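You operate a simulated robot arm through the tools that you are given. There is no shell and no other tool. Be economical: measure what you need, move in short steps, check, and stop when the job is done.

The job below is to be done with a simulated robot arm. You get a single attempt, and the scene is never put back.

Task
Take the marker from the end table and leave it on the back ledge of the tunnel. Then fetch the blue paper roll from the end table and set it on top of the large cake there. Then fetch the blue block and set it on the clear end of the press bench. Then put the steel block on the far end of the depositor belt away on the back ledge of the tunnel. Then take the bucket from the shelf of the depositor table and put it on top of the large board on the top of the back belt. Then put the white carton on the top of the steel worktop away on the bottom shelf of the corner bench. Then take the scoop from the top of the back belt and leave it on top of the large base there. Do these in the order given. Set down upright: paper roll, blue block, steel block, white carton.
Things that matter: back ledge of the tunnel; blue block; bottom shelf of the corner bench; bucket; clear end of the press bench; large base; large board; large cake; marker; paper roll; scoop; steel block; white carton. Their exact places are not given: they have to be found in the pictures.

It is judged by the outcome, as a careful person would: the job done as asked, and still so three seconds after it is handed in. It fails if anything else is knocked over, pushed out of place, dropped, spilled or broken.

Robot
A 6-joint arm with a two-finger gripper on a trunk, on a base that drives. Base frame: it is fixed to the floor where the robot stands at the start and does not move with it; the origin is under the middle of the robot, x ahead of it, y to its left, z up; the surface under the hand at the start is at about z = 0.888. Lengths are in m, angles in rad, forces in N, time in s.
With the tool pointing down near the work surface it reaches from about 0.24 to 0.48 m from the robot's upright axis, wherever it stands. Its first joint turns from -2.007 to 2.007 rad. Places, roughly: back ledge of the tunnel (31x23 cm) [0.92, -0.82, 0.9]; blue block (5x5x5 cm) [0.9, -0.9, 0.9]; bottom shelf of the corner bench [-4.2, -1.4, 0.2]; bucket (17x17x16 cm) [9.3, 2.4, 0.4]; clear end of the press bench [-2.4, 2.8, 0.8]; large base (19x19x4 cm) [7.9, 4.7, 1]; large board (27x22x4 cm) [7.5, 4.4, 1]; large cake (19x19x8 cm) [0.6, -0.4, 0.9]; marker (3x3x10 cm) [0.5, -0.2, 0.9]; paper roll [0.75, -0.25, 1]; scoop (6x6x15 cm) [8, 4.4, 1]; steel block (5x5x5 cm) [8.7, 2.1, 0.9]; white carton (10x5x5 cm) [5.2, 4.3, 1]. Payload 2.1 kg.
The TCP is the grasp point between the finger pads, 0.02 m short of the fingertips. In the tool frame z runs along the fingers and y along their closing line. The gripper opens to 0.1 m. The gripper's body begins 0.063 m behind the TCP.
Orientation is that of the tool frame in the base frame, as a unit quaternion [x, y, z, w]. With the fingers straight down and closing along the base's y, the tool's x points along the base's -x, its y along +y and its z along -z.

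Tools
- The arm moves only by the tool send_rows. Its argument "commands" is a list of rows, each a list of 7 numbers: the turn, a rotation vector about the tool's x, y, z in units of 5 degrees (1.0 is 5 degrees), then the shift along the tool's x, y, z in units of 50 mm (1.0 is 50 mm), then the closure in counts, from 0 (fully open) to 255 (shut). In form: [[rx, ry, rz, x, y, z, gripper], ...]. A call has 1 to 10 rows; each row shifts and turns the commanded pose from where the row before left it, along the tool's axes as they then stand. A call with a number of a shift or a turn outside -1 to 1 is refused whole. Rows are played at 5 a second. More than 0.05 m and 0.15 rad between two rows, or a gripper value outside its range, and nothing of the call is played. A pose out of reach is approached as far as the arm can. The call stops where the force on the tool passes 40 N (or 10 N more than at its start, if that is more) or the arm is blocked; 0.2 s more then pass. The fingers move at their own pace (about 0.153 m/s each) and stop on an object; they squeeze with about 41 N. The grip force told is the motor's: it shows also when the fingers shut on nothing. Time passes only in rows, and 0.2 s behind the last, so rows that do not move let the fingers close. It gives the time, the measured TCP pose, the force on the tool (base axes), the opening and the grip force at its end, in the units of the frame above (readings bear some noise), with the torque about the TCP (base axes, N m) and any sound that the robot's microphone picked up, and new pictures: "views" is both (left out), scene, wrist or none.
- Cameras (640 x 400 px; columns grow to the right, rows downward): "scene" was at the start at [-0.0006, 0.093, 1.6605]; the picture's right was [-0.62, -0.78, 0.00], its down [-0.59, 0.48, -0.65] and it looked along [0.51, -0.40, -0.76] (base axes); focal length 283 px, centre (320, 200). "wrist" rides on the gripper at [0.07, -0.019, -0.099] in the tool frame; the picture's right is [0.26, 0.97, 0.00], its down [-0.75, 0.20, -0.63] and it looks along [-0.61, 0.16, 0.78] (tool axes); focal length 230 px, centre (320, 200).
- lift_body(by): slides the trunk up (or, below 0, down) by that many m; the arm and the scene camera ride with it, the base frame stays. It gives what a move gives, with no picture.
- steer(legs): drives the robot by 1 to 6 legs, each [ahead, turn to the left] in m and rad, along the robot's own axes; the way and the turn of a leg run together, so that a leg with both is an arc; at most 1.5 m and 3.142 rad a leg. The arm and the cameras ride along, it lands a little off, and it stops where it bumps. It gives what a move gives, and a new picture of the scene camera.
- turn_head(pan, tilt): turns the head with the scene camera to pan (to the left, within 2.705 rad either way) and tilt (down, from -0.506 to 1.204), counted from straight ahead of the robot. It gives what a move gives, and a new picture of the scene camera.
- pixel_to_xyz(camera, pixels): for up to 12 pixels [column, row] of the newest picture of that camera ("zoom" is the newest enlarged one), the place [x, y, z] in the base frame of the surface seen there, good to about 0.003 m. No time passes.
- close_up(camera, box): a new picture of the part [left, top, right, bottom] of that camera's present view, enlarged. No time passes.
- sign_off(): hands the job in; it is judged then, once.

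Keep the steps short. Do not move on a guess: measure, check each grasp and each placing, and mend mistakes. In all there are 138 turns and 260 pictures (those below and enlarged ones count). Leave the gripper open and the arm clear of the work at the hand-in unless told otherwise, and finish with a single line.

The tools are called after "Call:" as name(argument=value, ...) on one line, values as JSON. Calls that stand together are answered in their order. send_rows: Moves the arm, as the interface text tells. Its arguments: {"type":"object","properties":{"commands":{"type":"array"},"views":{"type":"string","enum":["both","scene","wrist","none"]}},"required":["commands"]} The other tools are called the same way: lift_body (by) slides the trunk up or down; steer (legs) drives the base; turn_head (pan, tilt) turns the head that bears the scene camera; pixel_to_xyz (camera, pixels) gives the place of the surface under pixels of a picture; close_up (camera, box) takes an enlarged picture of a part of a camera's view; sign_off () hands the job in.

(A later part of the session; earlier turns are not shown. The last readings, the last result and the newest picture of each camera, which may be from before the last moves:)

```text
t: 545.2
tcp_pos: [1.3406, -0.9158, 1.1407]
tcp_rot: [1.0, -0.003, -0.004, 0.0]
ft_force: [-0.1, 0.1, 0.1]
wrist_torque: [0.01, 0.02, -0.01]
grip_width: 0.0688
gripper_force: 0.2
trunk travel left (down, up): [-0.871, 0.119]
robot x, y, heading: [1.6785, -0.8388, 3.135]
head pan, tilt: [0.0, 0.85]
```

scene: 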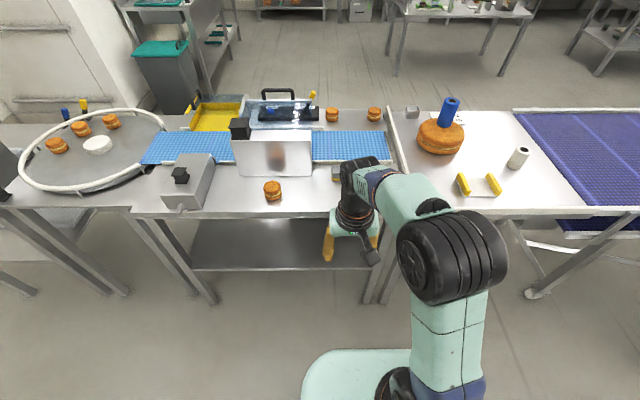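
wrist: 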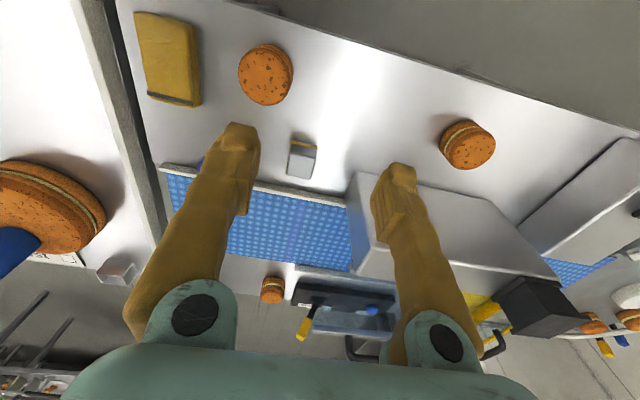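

The steel block stands on the ledge. Next the bucket: drive back east through the south corridor.

Call:
steer(legs=[[0, -2.167], [1.5, 0], [0.8, 0], [0, -0.945], [1.5, 0], [1.5, 0]])

```text
t: 578.2
tcp_pos: [6.3329, 1.1776, 1.1425]
tcp_rot: [-0.011, 1.0, 0.0, 0.004]
ft_force: [0.5, -0.6, -0.6]
wrist_torque: [0.0, -0.03, 0.0]
grip_width: 0.0687
gripper_force: 0.1
trunk travel left (down, up): [-0.871, 0.119]
robot x, y, heading: [6.0003, 1.0956, 0.022]
head pan, tilt: [0.0, 0.85]
```

scene: 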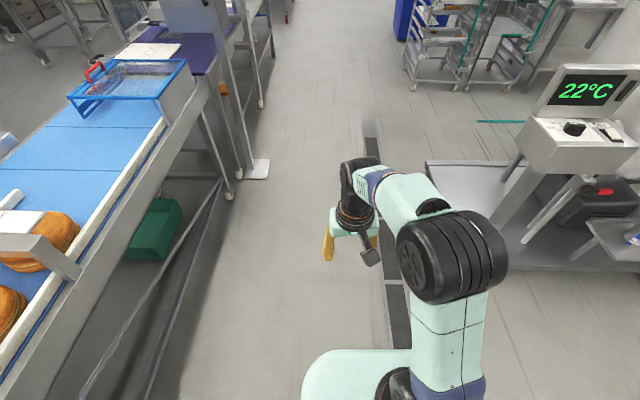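

Call:
steer(legs=[[1.5, 0], [1.5, 0], [1.5, 0], [0.08, 0], [0, 1.549], [1.0, 0]])

```text
t: 608.8
tcp_pos: [10.362, 2.6913, 1.1416]
tcp_rot: [0.733, -0.68, -0.003, -0.004]
ft_force: [-0.3, 0.0, 0.9]
wrist_torque: [0.0, 0.0, -0.03]
grip_width: 0.069
gripper_force: 0.0
trunk travel left (down, up): [-0.871, 0.119]
robot x, y, heading: [10.4632, 2.3681, 1.646]
head pan, tilt: [0.0, 0.85]
```

scene: 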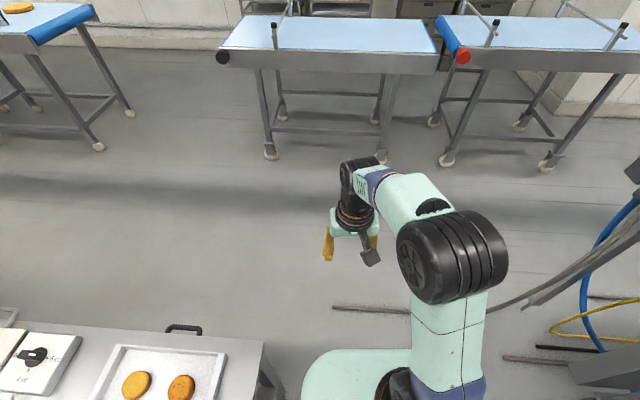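

I'm close to the table's end; curve gently away while going north.

Call:
steer(legs=[[0.5, -0.2], [0.7, 0], [0, 1.7], [1.2, 0], [0, 1.571]])

Call:
turn_head(pan=0.0, tilt=0.7)

```text
t: 628.9
tcp_pos: [9.4696, 3.1936, 1.142]
tcp_rot: [0.687, 0.727, -0.004, 0.003]
ft_force: [-0.2, 0.9, -0.3]
wrist_torque: [0.04, -0.02, 0.03]
grip_width: 0.0684
gripper_force: 0.1
trunk travel left (down, up): [-0.871, 0.119]
robot x, y, heading: [9.3735, 3.5224, -1.517]
head pan, tilt: [0.0, 0.85]
```

scene: 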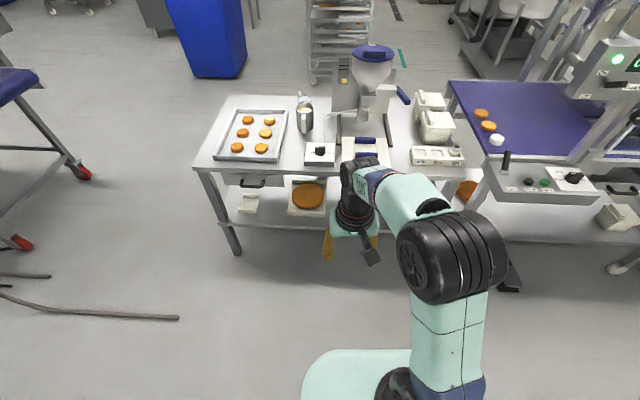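

```text
t: 629.6
tcp_pos: [9.4693, 3.1936, 1.1435]
tcp_rot: [0.688, 0.726, -0.003, 0.002]
ft_force: [-0.4, 0.4, 0.2]
wrist_torque: [0.05, 0.01, 0.0]
grip_width: 0.0688
gripper_force: 0.0
trunk travel left (down, up): [-0.871, 0.119]
robot x, y, heading: [9.3754, 3.5257, -1.51]
head pan, tilt: [0.0, 0.7]
```

scene: 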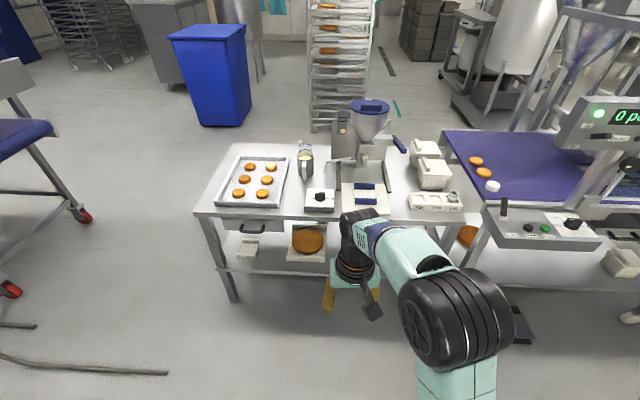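

Lower the trunk by 0.5 m to work at the shelf, and look.

Call:
lift_body(by=-0.5)

Call:
turn_head(pan=0.0, tilt=0.55)

Call:
close_up(camera="wrist", box=[0, 0, 640, 400])

```text
refused: -0.5 is not a number from -0.4 to 0.4
```

```text
t: 630.3
tcp_pos: [9.4702, 3.1943, 1.142]
tcp_rot: [0.687, 0.727, -0.003, 0.002]
ft_force: [-0.4, -0.4, -0.3]
wrist_torque: [-0.01, -0.03, -0.01]
grip_width: 0.0685
gripper_force: 0.0
trunk travel left (down, up): [-0.871, 0.119]
robot x, y, heading: [9.3777, 3.524, -1.516]
head pan, tilt: [0.0, 0.55]
```

scene: 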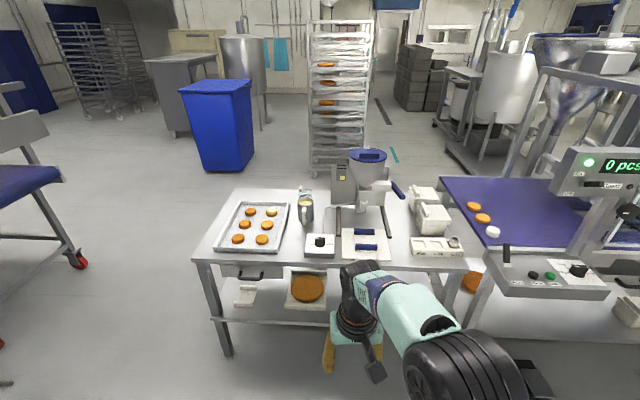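

```text
1.00 times, centred on (320, 200) of wrist (not enlarged: the box is as wide or as high as the picture)
```

zoom: 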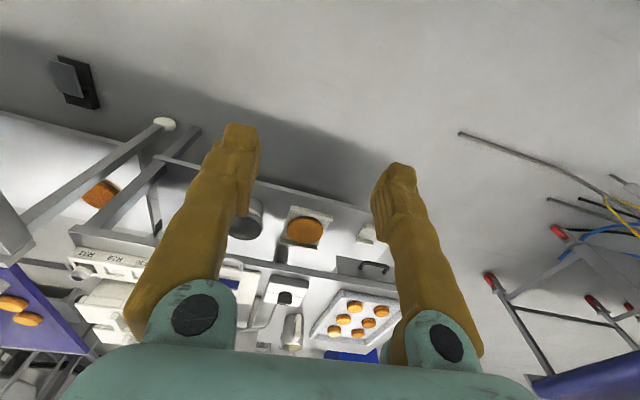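

Call:
lift_body(by=-0.4)

Call:
close_up(camera="wrist", box=[0, 0, 640, 400])

Call:
turn_head(pan=0.05, tilt=0.45)

```text
t: 634.1
tcp_pos: [9.4702, 3.1952, 0.7412]
tcp_rot: [0.687, 0.727, -0.003, 0.002]
ft_force: [-0.2, 0.7, 0.0]
wrist_torque: [-0.01, -0.02, 0.0]
grip_width: 0.0683
gripper_force: 0.0
trunk travel left (down, up): [-0.471, 0.519]
robot x, y, heading: [9.3746, 3.5227, -1.517]
head pan, tilt: [0.0, 0.55]
```

```text
1.00 times, centred on (320, 200) of wrist (not enlarged: the box is as wide or as high as the picture)
```

zoom: 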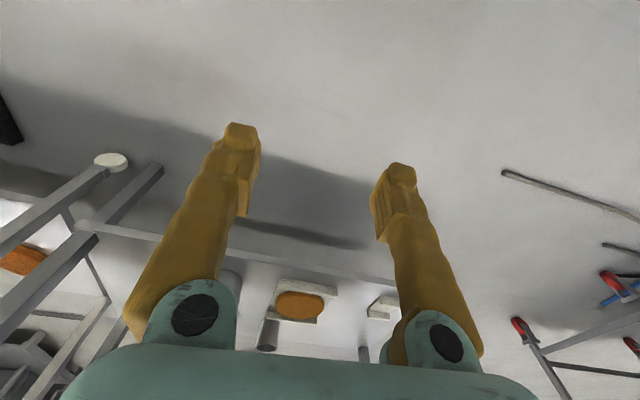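

```text
t: 634.8
tcp_pos: [9.4696, 3.1934, 0.7425]
tcp_rot: [0.687, 0.727, -0.004, 0.002]
ft_force: [-0.6, -0.6, -0.6]
wrist_torque: [0.01, 0.01, -0.02]
grip_width: 0.0685
gripper_force: 0.1
trunk travel left (down, up): [-0.471, 0.519]
robot x, y, heading: [9.3727, 3.5215, -1.514]
head pan, tilt: [0.051, 0.45]
```

scene: 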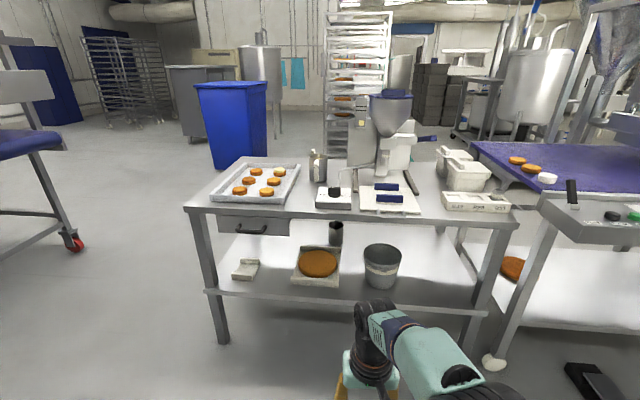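

Now the bucket is well visible at (382,266). Zoom in and measure its rim.

Call:
close_up(camera="scene", box=[280, 200, 480, 325])

Call:
pixel_to_xyz(camera="scene", pixels=[[364, 253], [401, 253], [383, 260], [383, 247], [383, 285], [370, 284], [396, 282], [420, 275], [440, 290], [350, 215], [336, 232], [340, 262]])

```text
3.20 times, centred on (380, 262) of scene
```

zoom: 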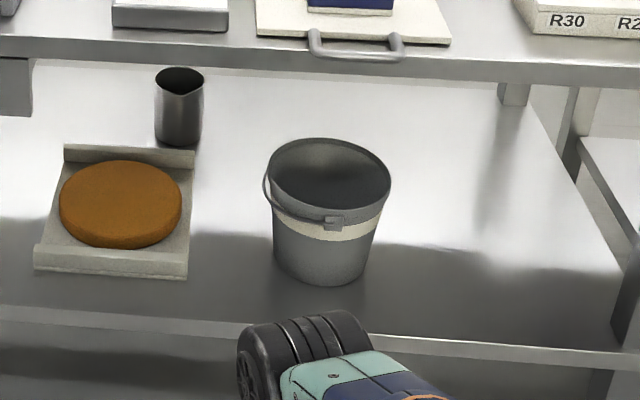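

```text
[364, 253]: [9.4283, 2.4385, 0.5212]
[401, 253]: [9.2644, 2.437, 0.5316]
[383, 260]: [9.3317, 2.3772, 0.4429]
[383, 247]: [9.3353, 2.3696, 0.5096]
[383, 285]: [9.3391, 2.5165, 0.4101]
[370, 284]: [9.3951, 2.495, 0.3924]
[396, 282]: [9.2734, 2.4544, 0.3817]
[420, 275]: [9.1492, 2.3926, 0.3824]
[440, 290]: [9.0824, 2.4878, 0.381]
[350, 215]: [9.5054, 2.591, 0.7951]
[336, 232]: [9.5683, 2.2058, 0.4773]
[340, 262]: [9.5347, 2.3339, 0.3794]
```

The bucket (centre ≈(9.345,2.44), rim z≈0.53, shelf z≈0.382) has its bail lying on the +x side, so I'll pinch the −x wall with a tool pitched forward ~40°. Lower the trunk further, turn square to the table, then pitch the tool and shift it to −x.

Call:
lift_body(by=-0.4)

Call:
steer(legs=[[0, -0.056]])

Call:
send_rows(commands=[[0, -1, 0, 0, -0.4, 0, 110], [0, -1, 0, 0, -0.4, 0, 110], [0, -1, 0, 0, -0.4, 0, 110], [0, -1, 0, 0, -0.4, 0, 110], [0, -1, 0, 0, -0.4, 0, 110], [0, -1, 0, 0, -0.4, 0, 110], [0, -1, 0, 0, -0.4, 0, 110], [0, -1, 0, 0, -0.4, 0, 110], [0, 0, 0, 0, 0, 0, 110]])

```text
t: 638.6
tcp_pos: [9.4681, 3.1947, 0.3415]
tcp_rot: [0.687, 0.727, -0.004, 0.003]
ft_force: [0.0, -1.0, 0.4]
wrist_torque: [-0.03, 0.0, 0.0]
grip_width: 0.0686
gripper_force: 0.1
trunk travel left (down, up): [-0.071, 0.919]
robot x, y, heading: [9.3714, 3.5198, -1.518]
head pan, tilt: [0.051, 0.45]
```

```text
t: 639.4
tcp_pos: [9.4511, 3.1894, 0.3433]
tcp_rot: [0.707, 0.707, -0.003, 0.002]
ft_force: [-0.4, -0.5, 0.6]
wrist_torque: [0.04, -0.02, -0.02]
grip_width: 0.0687
gripper_force: 0.1
trunk travel left (down, up): [-0.071, 0.919]
robot x, y, heading: [9.3732, 3.5239, -1.572]
head pan, tilt: [0.051, 0.45]
```

scene: 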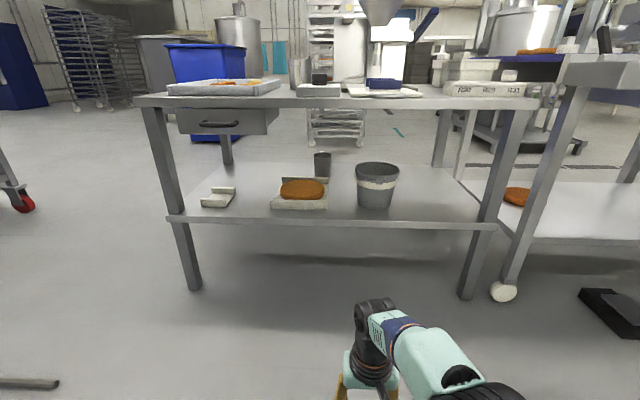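

```text
t: 641.4
tcp_pos: [9.2903, 3.1836, 0.3441]
tcp_rot: [0.665, 0.665, -0.239, 0.241]
ft_force: [0.0, -0.6, -0.3]
wrist_torque: [0.0, 0.03, 0.02]
grip_width: 0.0568
gripper_force: 0.1
out of reach, approached as far as the arm can: row 8
trunk travel left (down, up): [-0.071, 0.919]
robot x, y, heading: [9.3716, 3.5226, -1.57]
head pan, tilt: [0.051, 0.45]
```

scene: 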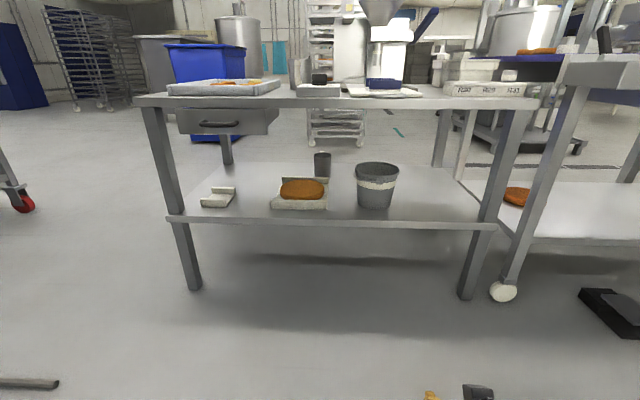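
wrist: 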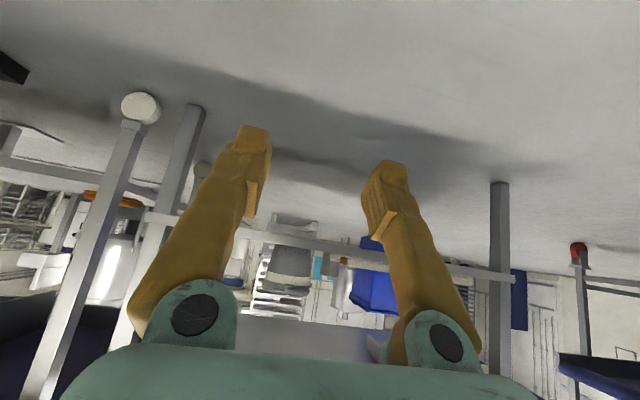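

Pitched ~40°. Raise the TCP to z≈0.56 and shift to x≈9.266.

Call:
send_rows(commands=[[0, 0, 0, -0.54, -0.1, -0.65, 110], [0, 0, 0, -0.54, -0.1, -0.65, 110], [0, 0, 0, -0.54, -0.1, -0.65, 110], [0, 0, 0, -0.54, -0.1, -0.65, 110], [0, 0, 0, -0.54, -0.1, -0.65, 110], [0, 0, 0, 0, 0, 0, 110]])

```text
t: 642.8
tcp_pos: [9.267, 3.187, 0.5555]
tcp_rot: [0.664, 0.663, -0.245, 0.244]
ft_force: [1.0, 0.6, 0.2]
wrist_torque: [0.01, -0.02, 0.03]
grip_width: 0.0568
gripper_force: 0.0
trunk travel left (down, up): [-0.071, 0.919]
robot x, y, heading: [9.3726, 3.5221, -1.574]
head pan, tilt: [0.051, 0.45]
```

scene: 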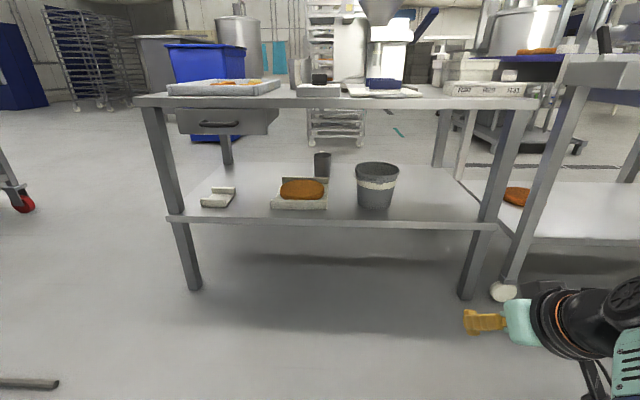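
wrist: 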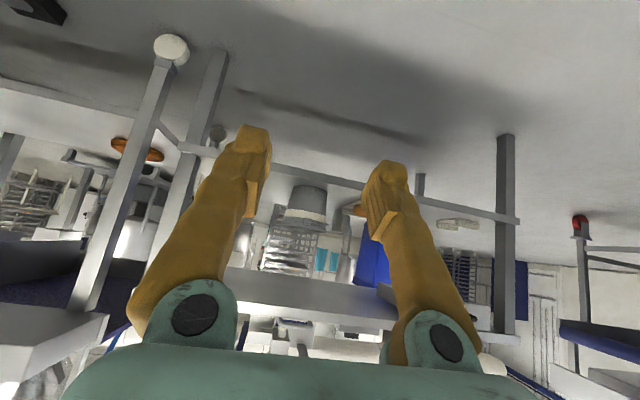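

Drive ahead 0.58 m so the tips stop just short of the bucket.

Call:
steer(legs=[[0.58, 0]])

Call:
turn_head(pan=-0.1, tilt=0.75)

Call:
close_up(camera="wrist", box=[0, 0, 640, 400])

```text
t: 646.1
tcp_pos: [9.2792, 2.6135, 0.5561]
tcp_rot: [0.657, 0.669, -0.243, 0.246]
ft_force: [-0.8, -0.7, 0.2]
wrist_torque: [-0.03, -0.01, -0.02]
grip_width: 0.0568
gripper_force: 0.0
trunk travel left (down, up): [-0.071, 0.919]
robot x, y, heading: [9.3782, 2.9541, -1.551]
head pan, tilt: [0.051, 0.45]
```

scene: 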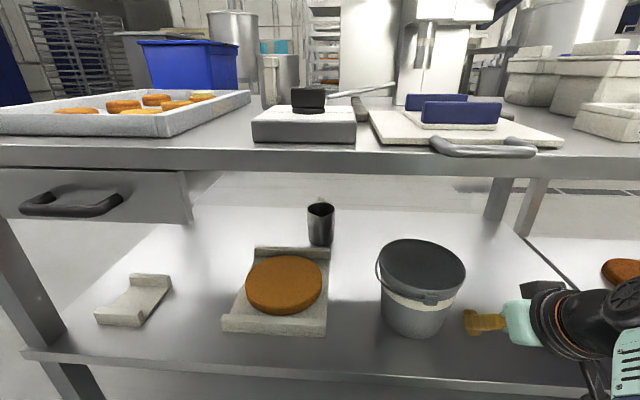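

```text
t: 646.9
tcp_pos: [9.2787, 2.6132, 0.5553]
tcp_rot: [0.657, 0.669, -0.244, 0.247]
ft_force: [0.0, 0.2, 0.3]
wrist_torque: [0.01, -0.02, 0.04]
grip_width: 0.057
gripper_force: 0.1
trunk travel left (down, up): [-0.071, 0.919]
robot x, y, heading: [9.3779, 2.9514, -1.552]
head pan, tilt: [-0.099, 0.75]
```

scene: 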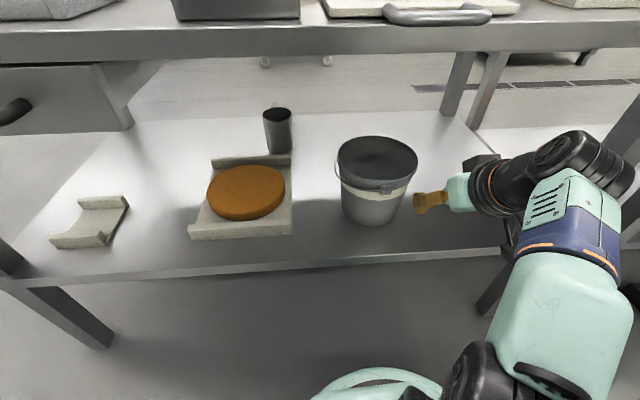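

```text
1.00 times, centred on (320, 200) of wrist (not enlarged: the box is as wide or as high as the picture)
```

zoom: 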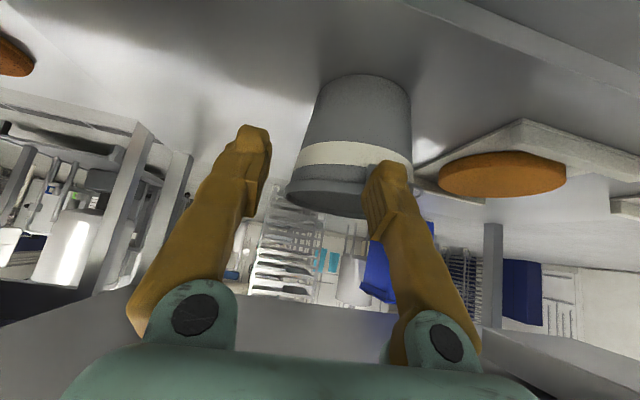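

Call:
pixel_to_xyz(camera="scene", pixels=[[337, 158], [417, 162], [378, 138], [376, 182], [413, 172], [405, 143], [380, 160], [387, 187], [343, 145]])

Call:
pixel_to_xyz(camera="zoom", pixels=[[290, 190], [310, 207], [340, 212], [300, 165]])

```text
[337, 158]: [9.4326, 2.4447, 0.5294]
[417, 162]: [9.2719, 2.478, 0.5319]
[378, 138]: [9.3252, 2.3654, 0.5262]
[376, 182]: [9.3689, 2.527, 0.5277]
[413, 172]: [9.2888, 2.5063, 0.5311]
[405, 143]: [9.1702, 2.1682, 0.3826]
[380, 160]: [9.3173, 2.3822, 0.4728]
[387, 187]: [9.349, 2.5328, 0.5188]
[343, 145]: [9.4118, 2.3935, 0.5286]
```

```text
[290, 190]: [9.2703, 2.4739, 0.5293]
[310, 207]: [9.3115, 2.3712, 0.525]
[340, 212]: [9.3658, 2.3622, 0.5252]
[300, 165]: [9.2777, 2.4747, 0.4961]
```

Rim fit: centre (9.350,2.446), r 0.083; −x wall at (9.267,2.447). Advance horizontally to the pre-grasp point, 6 cm back along the tool axis.

Call:
send_rows(commands=[[0, 0, 0, -0.465, -0.07, 0.415, 110], [0, 0, 0, -0.465, -0.07, 0.415, 110], [0, 0, 0, -0.465, -0.07, 0.415, 110], [0, 0, 0, -0.465, -0.06, 0.415, 110], [0, 0, 0, 0, 0, 0, 110]])

```text
t: 648.1
tcp_pos: [9.2679, 2.488, 0.5537]
tcp_rot: [0.657, 0.67, -0.242, 0.246]
ft_force: [-0.2, 0.3, -0.6]
wrist_torque: [0.0, 0.0, -0.02]
grip_width: 0.057
gripper_force: 0.0
trunk travel left (down, up): [-0.071, 0.919]
robot x, y, heading: [9.3741, 2.9497, -1.549]
head pan, tilt: [-0.099, 0.75]
```

scene: 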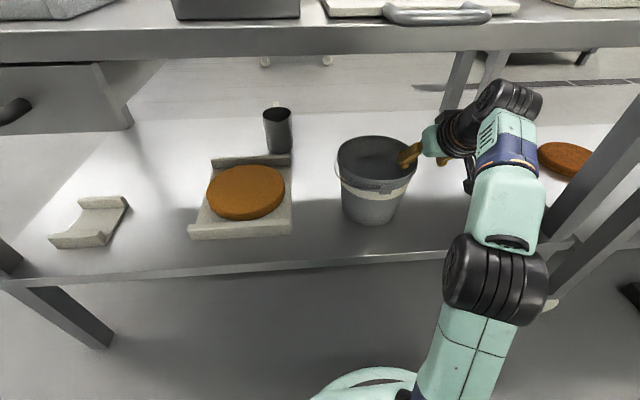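
wrist: 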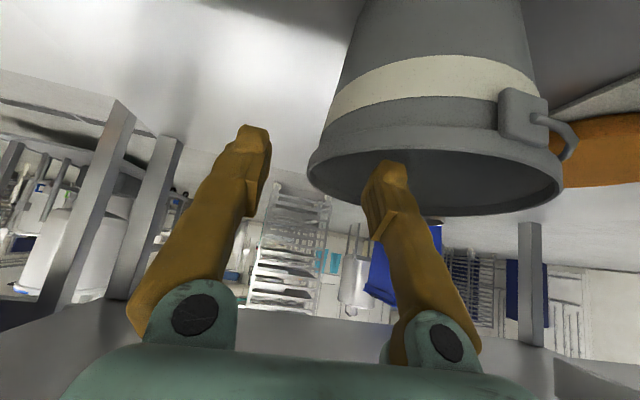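

The rim's −x edge is between the fingers. Advance 6 cm along the tool axis in small steps.

Call:
send_rows(commands=[[0, 0, 0, 0, 0, 0.3, 110], [0, 0, 0, 0, 0, 0.3, 110], [0, 0, 0, 0, 0, 0.3, 110], [0, 0, 0, 0, 0, 0.3, 110], [0, 0, 0, 0, 0, 0, 110]])

```text
t: 649.3
tcp_pos: [9.2681, 2.4488, 0.506]
tcp_rot: [0.658, 0.669, -0.243, 0.246]
ft_force: [-0.1, -0.4, 0.3]
wrist_torque: [0.02, 0.0, -0.03]
grip_width: 0.0569
gripper_force: 0.1
trunk travel left (down, up): [-0.071, 0.919]
robot x, y, heading: [9.3796, 2.9509, -1.554]
head pan, tilt: [-0.099, 0.75]
```

scene: 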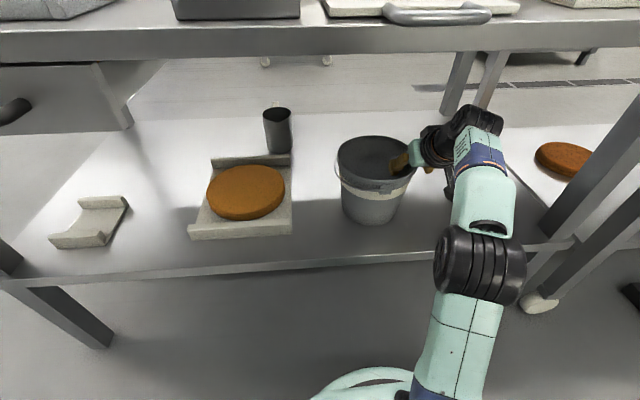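
wrist: 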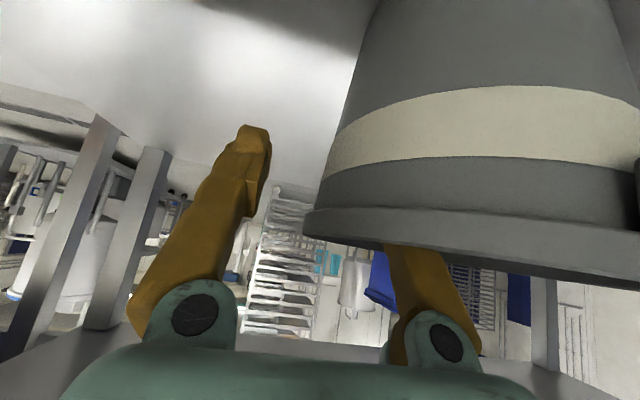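

Right finger is inside, left outside. Close.

Call:
send_rows(commands=[[0, 0, 0, 0, 0.06, 0, 160], [0, 0, 0, 0, 0, 0, 210], [0, 0, 0, 0, 0, 0, 255], [0, 0, 0, 0, 0, 0, 255], [0, 0, 0, 0, 0, 0, 255]])

```text
t: 650.5
tcp_pos: [9.2713, 2.4501, 0.5054]
tcp_rot: [0.657, 0.67, -0.243, 0.246]
ft_force: [0.6, -0.9, 0.8]
wrist_torque: [0.1, -0.12, -0.11]
grip_width: 0.0064
gripper_force: 32.8
trunk travel left (down, up): [-0.071, 0.919]
robot x, y, heading: [9.3782, 2.9518, -1.55]
head pan, tilt: [-0.099, 0.75]
```

scene: 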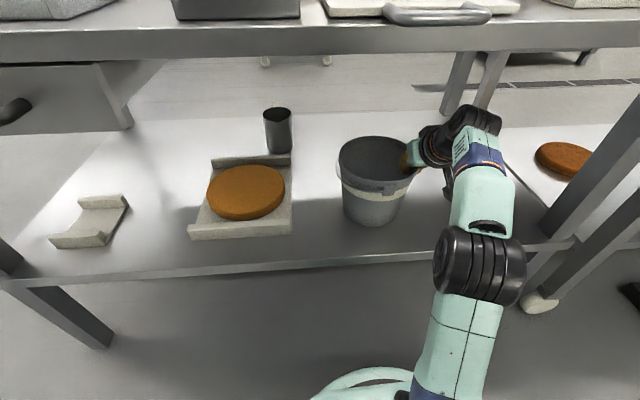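
wrist: 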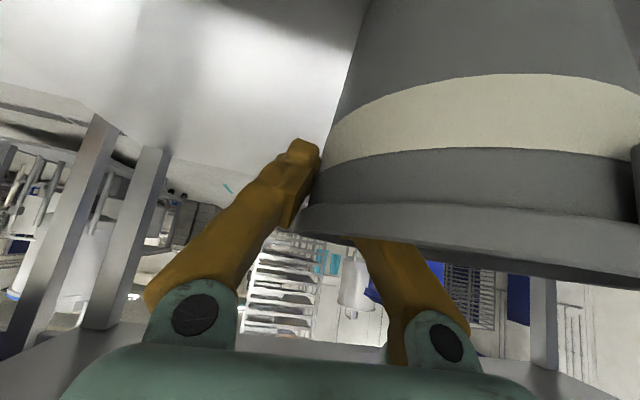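

Wall gripped. Lift 3 cm slowly and check how the bucket hangs.

Call:
send_rows(commands=[[0, 0, 0, -0.13, 0, -0.155, 255], [0, 0, 0, -0.13, 0, -0.155, 255], [0, 0, 0, -0.13, 0, -0.155, 255], [0, 0, 0, 0, 0, 0, 255]])

```text
t: 651.5
tcp_pos: [9.2713, 2.4501, 0.5372]
tcp_rot: [0.657, 0.67, -0.242, 0.246]
ft_force: [-0.2, -0.3, -1.2]
wrist_torque: [0.01, 0.12, -0.05]
grip_width: 0.0057
gripper_force: 32.8
trunk travel left (down, up): [-0.071, 0.919]
robot x, y, heading: [9.3792, 2.9514, -1.553]
head pan, tilt: [-0.099, 0.75]
```

scene: 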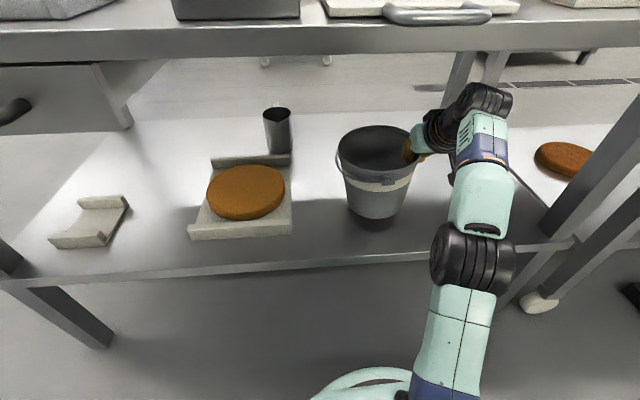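
wrist: 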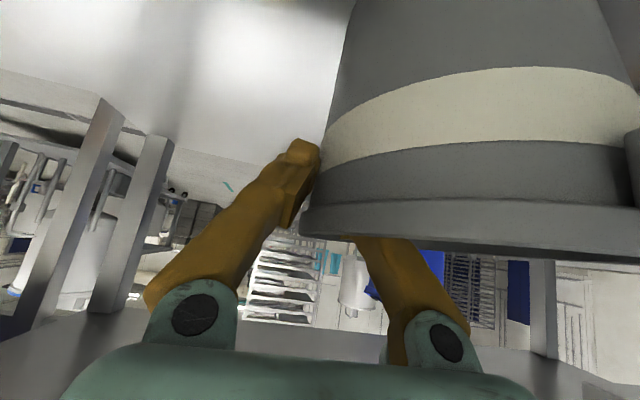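

The bucket hangs nearly level and is light. Back out from the table, then raise the trunk.

Call:
steer(legs=[[-0.55, 0]])

Call:
lift_body(by=0.4)

Call:
lift_body(by=0.28)

Call:
close_up(camera="wrist", box=[0, 0, 640, 400])

```text
t: 654.7
tcp_pos: [9.2642, 3.007, 0.5357]
tcp_rot: [0.651, 0.675, -0.241, 0.248]
ft_force: [0.4, -0.4, -0.4]
wrist_torque: [-0.03, 0.09, 0.02]
grip_width: 0.006
gripper_force: 32.5
trunk travel left (down, up): [-0.071, 0.919]
robot x, y, heading: [9.3647, 3.5116, -1.535]
head pan, tilt: [-0.099, 0.75]
```

scene: 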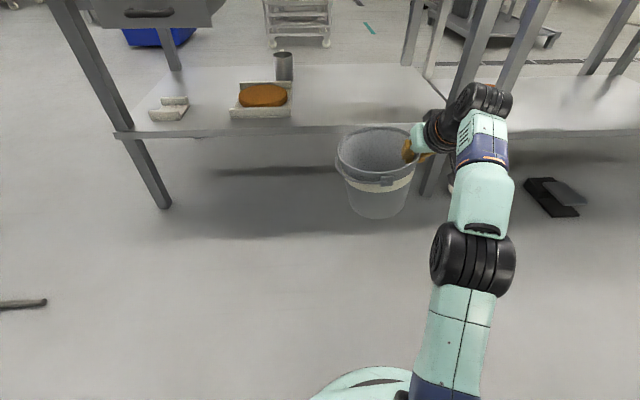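

```text
t: 658.5
tcp_pos: [9.2642, 3.0076, 0.9363]
tcp_rot: [0.651, 0.676, -0.24, 0.249]
ft_force: [-0.5, 0.1, -1.8]
wrist_torque: [0.01, 0.08, -0.02]
grip_width: 0.006
gripper_force: 33.1
trunk travel left (down, up): [-0.471, 0.519]
robot x, y, heading: [9.3666, 3.5134, -1.534]
head pan, tilt: [-0.099, 0.75]
```

```text
t: 661.4
tcp_pos: [9.2645, 3.0075, 1.2169]
tcp_rot: [0.651, 0.676, -0.24, 0.249]
ft_force: [0.3, -0.5, -1.9]
wrist_torque: [0.0, 0.1, 0.01]
grip_width: 0.006
gripper_force: 32.8
trunk travel left (down, up): [-0.751, 0.239]
robot x, y, heading: [9.3632, 3.5122, -1.534]
head pan, tilt: [-0.099, 0.75]
```

```text
1.00 times, centred on (320, 200) of wrist (not enlarged: the box is as wide or as high as the picture)
```

zoom: 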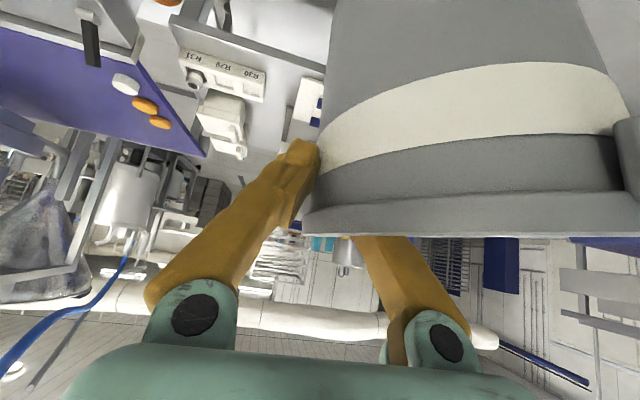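

Bucket secure. Turn and drive west to x≈7.47, then face the back belt.

Call:
steer(legs=[[0, -1.6], [1.5, 0], [0.38, 0], [0, -1.571]])

Call:
turn_head(pan=0.0, tilt=0.7)

```text
t: 678.5
tcp_pos: [7.559, 3.955, 1.2169]
tcp_rot: [0.684, -0.643, -0.251, -0.237]
ft_force: [-0.1, 0.1, -1.6]
wrist_torque: [0.0, -0.07, -0.03]
grip_width: 0.0058
gripper_force: 32.8
trunk travel left (down, up): [-0.751, 0.239]
robot x, y, heading: [7.4732, 3.4479, 1.634]
head pan, tilt: [-0.099, 0.75]
```

scene: 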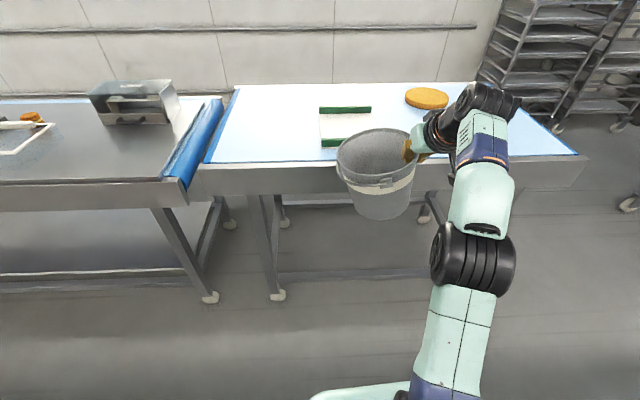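

```text
t: 679.1
tcp_pos: [7.5591, 3.9561, 1.2172]
tcp_rot: [0.683, -0.643, -0.252, -0.238]
ft_force: [-1.2, -0.2, -0.8]
wrist_torque: [0.05, -0.09, -0.02]
grip_width: 0.006
gripper_force: 32.6
trunk travel left (down, up): [-0.751, 0.239]
robot x, y, heading: [7.4683, 3.4518, 1.628]
head pan, tilt: [0.0, 0.7]
```

scene: 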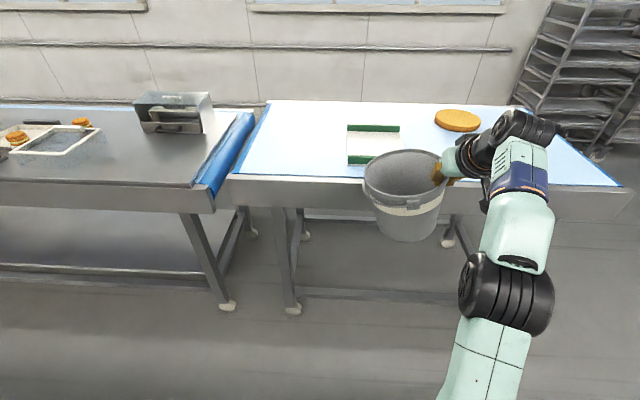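

Call:
close_up(camera="scene", box=[320, 100, 480, 200])

Call:
pixel_to_xyz(camera="scene", pixels=[[349, 128], [398, 128], [349, 158], [348, 145], [398, 142], [373, 133], [365, 142], [352, 154], [364, 180], [440, 165], [402, 152], [390, 208]])

```text
4.00 times, centred on (400, 150) of scene
```

zoom: 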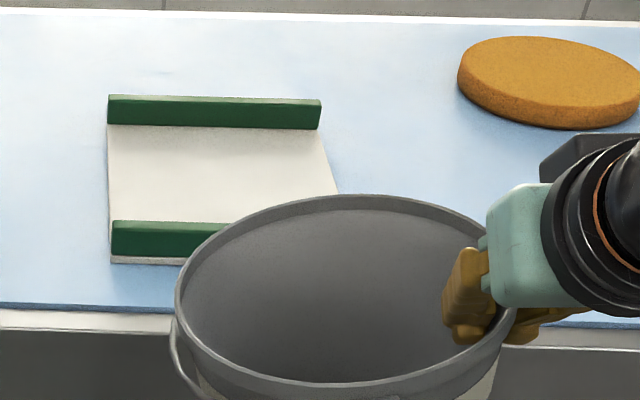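

```text
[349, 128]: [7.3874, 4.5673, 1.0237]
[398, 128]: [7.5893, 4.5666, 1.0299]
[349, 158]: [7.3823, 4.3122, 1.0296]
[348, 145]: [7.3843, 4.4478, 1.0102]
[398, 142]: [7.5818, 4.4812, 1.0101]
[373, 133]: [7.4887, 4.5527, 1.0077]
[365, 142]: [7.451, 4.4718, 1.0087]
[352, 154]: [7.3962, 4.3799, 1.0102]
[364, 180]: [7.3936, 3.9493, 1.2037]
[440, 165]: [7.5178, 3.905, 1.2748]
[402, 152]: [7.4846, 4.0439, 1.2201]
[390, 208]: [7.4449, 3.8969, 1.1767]
```

Measuring the bucket rim in the enlarged picture to determine its tilt.

Call:
pixel_to_xyz(camera="zoom", pixels=[[355, 199], [182, 300], [310, 381], [250, 228], [430, 207], [220, 352], [400, 378], [470, 352]])

```text
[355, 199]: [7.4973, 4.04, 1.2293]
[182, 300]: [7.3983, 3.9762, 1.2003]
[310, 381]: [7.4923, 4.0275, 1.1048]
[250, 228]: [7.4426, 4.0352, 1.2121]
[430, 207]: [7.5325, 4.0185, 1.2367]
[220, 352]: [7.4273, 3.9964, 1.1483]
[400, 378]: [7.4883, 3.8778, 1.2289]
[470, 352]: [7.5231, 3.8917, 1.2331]
```

The rim plane is tilted ~15° (left side low). I'll roll the tool +15° about the forward axis to level it.

Call:
send_rows(commands=[[-0.57, 0, 0.49, 0, 0, 0, 255], [-0.57, 0, 0.49, 0, 0, 0, 255], [-0.57, 0, 0.49, 0, 0, 0, 255], [-0.57, 0, 0.49, 0, 0, 0, 255], [0, 0, 0, 0, 0, 0, 255]], views="scene")

Call:
close_up(camera="scene", box=[320, 100, 480, 260])

```text
t: 680.3
tcp_pos: [7.558, 3.9518, 1.215]
tcp_rot: [-0.645, 0.672, 0.333, 0.147]
ft_force: [1.0, -0.1, -1.3]
wrist_torque: [0.02, -0.1, -0.01]
grip_width: 0.0062
gripper_force: 33.2
trunk travel left (down, up): [-0.751, 0.239]
robot x, y, heading: [7.4715, 3.4469, 1.632]
head pan, tilt: [0.0, 0.7]
```

scene: 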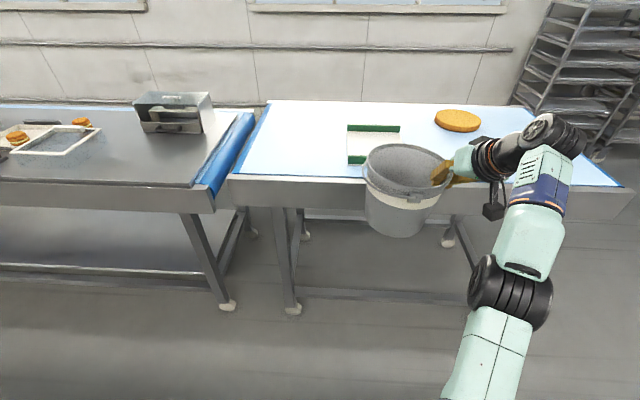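

```text
2.50 times, centred on (400, 180) of scene
```

zoom: 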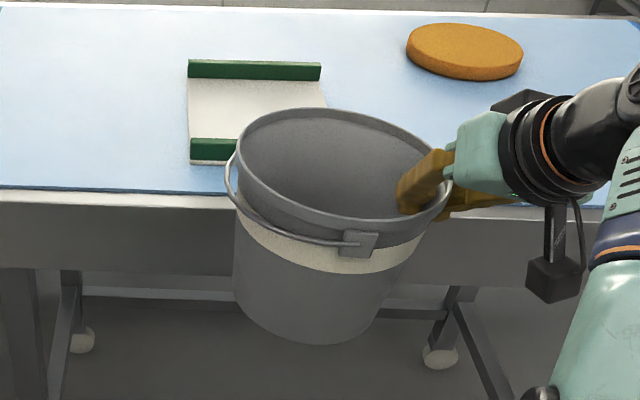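

Call:
pixel_to_xyz(camera="zoom", pixels=[[310, 110], [240, 155], [320, 218], [380, 225], [400, 130], [250, 188], [300, 335], [240, 295], [380, 300], [440, 210]])

```text
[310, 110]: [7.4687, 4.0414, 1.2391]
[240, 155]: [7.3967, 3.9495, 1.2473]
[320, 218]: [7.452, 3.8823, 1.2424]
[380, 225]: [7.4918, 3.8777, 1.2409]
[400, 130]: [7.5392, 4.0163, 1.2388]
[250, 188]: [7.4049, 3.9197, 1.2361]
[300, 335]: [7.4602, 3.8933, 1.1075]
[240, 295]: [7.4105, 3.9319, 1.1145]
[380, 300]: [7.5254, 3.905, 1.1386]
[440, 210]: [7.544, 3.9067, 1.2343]
```

Rim is now level (z≈1.24; centre (7.479,3.96)). Turn slightly right and drive ahead 0.47 m toward the belt.

Call:
steer(legs=[[0, -0.035], [0.46, 0]])

Call:
close_up(camera="scene", box=[300, 100, 520, 265])

```text
t: 683.5
tcp_pos: [7.5621, 4.415, 1.2153]
tcp_rot: [-0.636, 0.68, 0.331, 0.151]
ft_force: [-0.1, -0.2, -1.1]
wrist_torque: [0.01, -0.14, -0.04]
grip_width: 0.0061
gripper_force: 32.1
trunk travel left (down, up): [-0.751, 0.239]
robot x, y, heading: [7.4576, 3.916, 1.599]
head pan, tilt: [0.0, 0.7]
```

scene: 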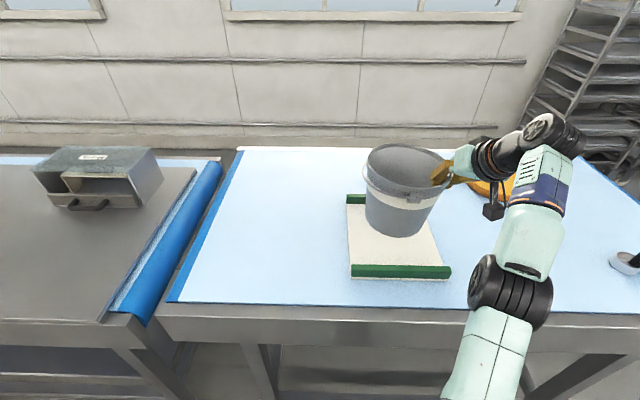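

```text
2.42 times, centred on (410, 182) of scene
```

zoom: 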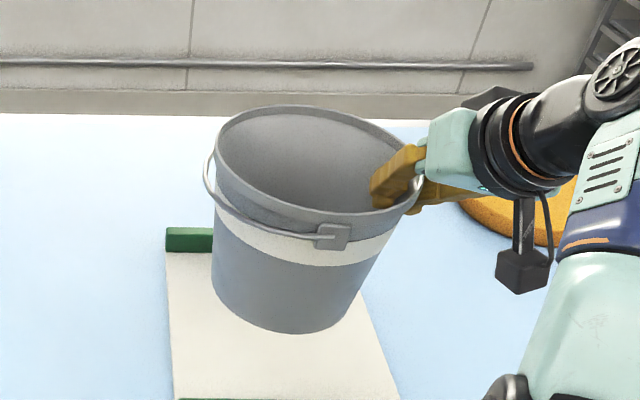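

Call:
pixel_to_xyz(camera="scene", pixels=[[492, 213], [488, 200], [470, 180], [480, 187], [395, 232]])

Call:
send_rows(commands=[[0, 0, 0, -0.337, -0.012, 0.283, 255], [0, 0, 0, 0.25, -0.103, 0.293, 255], [0, 0, 0, 0.25, -0.103, 0.293, 255], [0, 0, 0, 0, 0, 0, 255]])

```text
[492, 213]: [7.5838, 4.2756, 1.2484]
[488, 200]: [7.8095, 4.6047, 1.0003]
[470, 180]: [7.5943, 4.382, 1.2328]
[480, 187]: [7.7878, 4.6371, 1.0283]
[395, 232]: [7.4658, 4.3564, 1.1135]
```

```text
t: 684.5
tcp_pos: [7.5604, 4.4193, 1.1676]
tcp_rot: [-0.636, 0.681, 0.331, 0.15]
ft_force: [0.1, -0.4, -2.3]
wrist_torque: [-0.03, -0.15, -0.03]
grip_width: 0.0061
gripper_force: 33.0
out of reach, approached as far as the arm can: row 1
trunk travel left (down, up): [-0.751, 0.239]
robot x, y, heading: [7.4589, 3.915, 1.604]
head pan, tilt: [0.0, 0.7]
```

scene: 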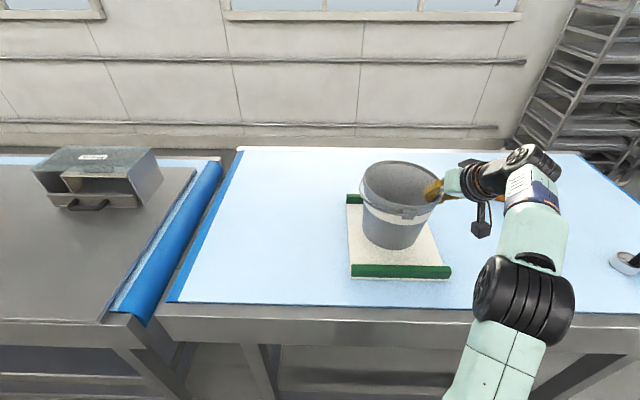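
wrist: 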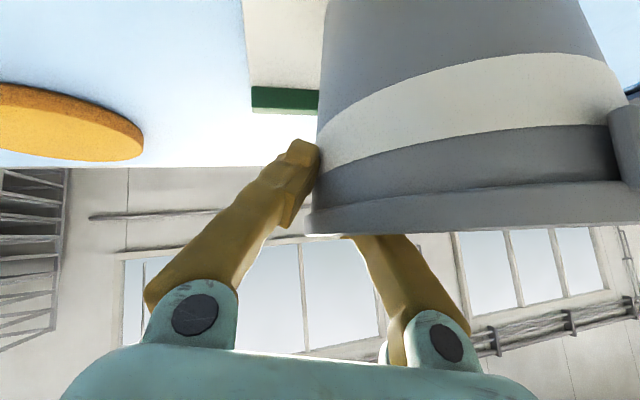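

Drive 2 cm closer to centre it between the rails, then lower gently.

Call:
steer(legs=[[0.02, 0]])

Call:
send_rows(commands=[[0, 0, 0, 0.15, -0.062, 0.176, 255], [0, 0, 0, 0.125, -0.052, 0.147, 255], [0, 0, 0, 0.05, -0.02, 0.059, 255], [0, 0, 0, 0.05, -0.02, 0.059, 255], [0, 0, 0, 0, 0, 0, 255]])

```text
t: 685.3
tcp_pos: [7.5587, 4.4357, 1.1707]
tcp_rot: [-0.635, 0.681, 0.332, 0.153]
ft_force: [-0.3, -0.2, -1.8]
wrist_torque: [0.01, -0.17, 0.0]
grip_width: 0.0058
gripper_force: 32.8
trunk travel left (down, up): [-0.751, 0.239]
robot x, y, heading: [7.4586, 3.9305, 1.599]
head pan, tilt: [0.0, 0.7]
```

scene: 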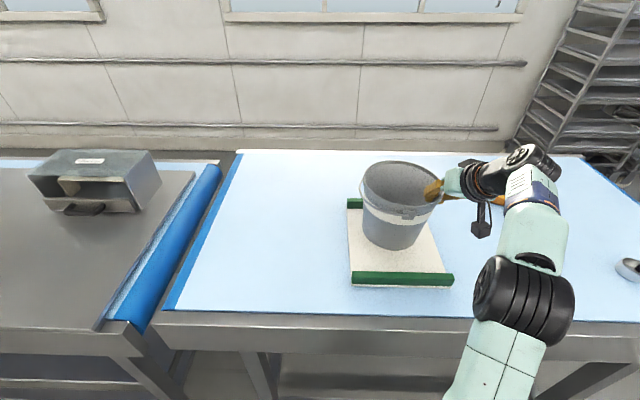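

```text
t: 686.5
tcp_pos: [7.5597, 4.4391, 1.1381]
tcp_rot: [-0.636, 0.681, 0.331, 0.151]
ft_force: [0.2, -0.7, -2.2]
wrist_torque: [0.03, -0.12, 0.0]
grip_width: 0.0062
gripper_force: 32.4
trunk travel left (down, up): [-0.751, 0.239]
robot x, y, heading: [7.4588, 3.9343, 1.599]
head pan, tilt: [0.0, 0.7]
```

scene: 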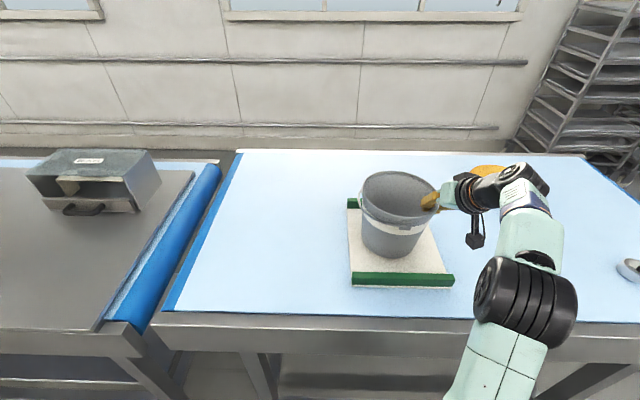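
wrist: 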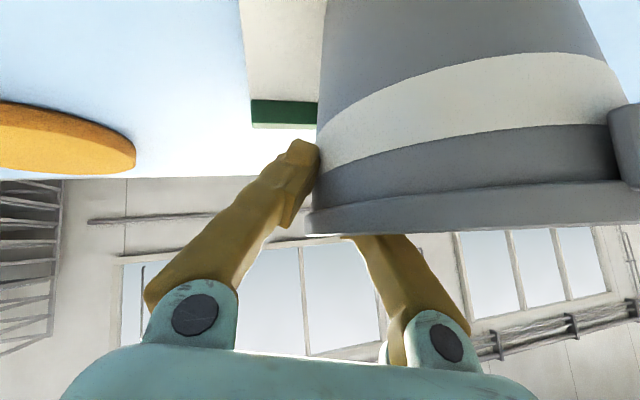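

Call:
send_rows(commands=[[0, 0, 0, 0.038, -0.015, 0.044, 255], [0, 0, 0, 0.038, -0.015, 0.044, 255], [0, 0, 0, 0.038, -0.015, 0.044, 255], [0, 0, 0, 0, 0, 0, 255]], views="none")

```text
t: 687.5
tcp_pos: [7.561, 4.4372, 1.1323]
tcp_rot: [-0.634, 0.681, 0.333, 0.156]
ft_force: [2.3, 6.1, 19.0]
wrist_torque: [0.84, -0.02, -0.18]
grip_width: 0.0061
gripper_force: 32.9
trunk travel left (down, up): [-0.751, 0.239]
robot x, y, heading: [7.4606, 3.9337, 1.598]
head pan, tilt: [0.0, 0.7]
```

Contact (19 N). Open and retract along the tool axis.

Call:
send_rows(commands=[[0, 0, 0, -0.03, 0.012, -0.035, 255], [0, 0, 0, 0, 0, 0, 180], [0, 0, 0, 0, 0, 0, 105], [0, 0, 0, 0, 0, 0, 105], [0, 0, 0, 0, 0, -0.5, 105], [0, 0, 0, 0, 0, -0.6, 105], [0, 0, 0, 0, 0, -0.7, 105], [0, 0, 0, 0, 0, -0.8, 105], [0, 0, 0, 0, 0, -0.8, 105]])

```text
t: 689.5
tcp_pos: [7.5967, 4.3287, 1.2555]
tcp_rot: [-0.635, 0.681, 0.332, 0.153]
ft_force: [0.2, 0.2, 0.2]
wrist_torque: [0.0, 0.01, 0.01]
grip_width: 0.0588
gripper_force: 0.1
trunk travel left (down, up): [-0.751, 0.239]
robot x, y, heading: [7.4582, 3.9347, 1.597]
head pan, tilt: [0.0, 0.7]
```

scene: 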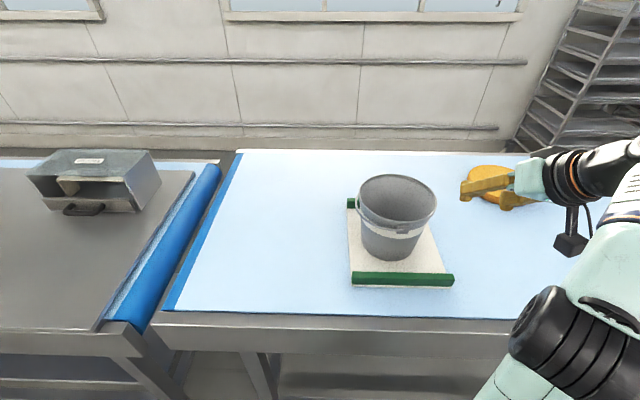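
wrist: 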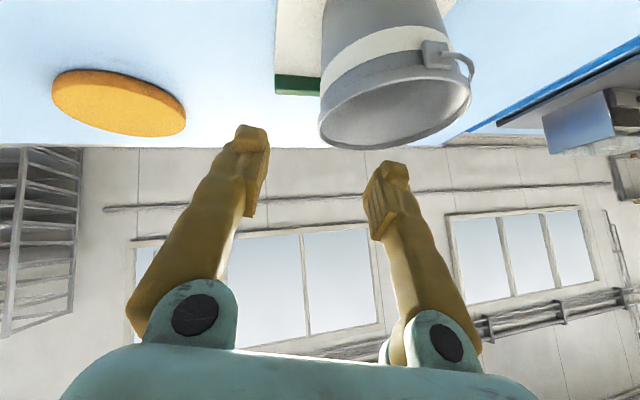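

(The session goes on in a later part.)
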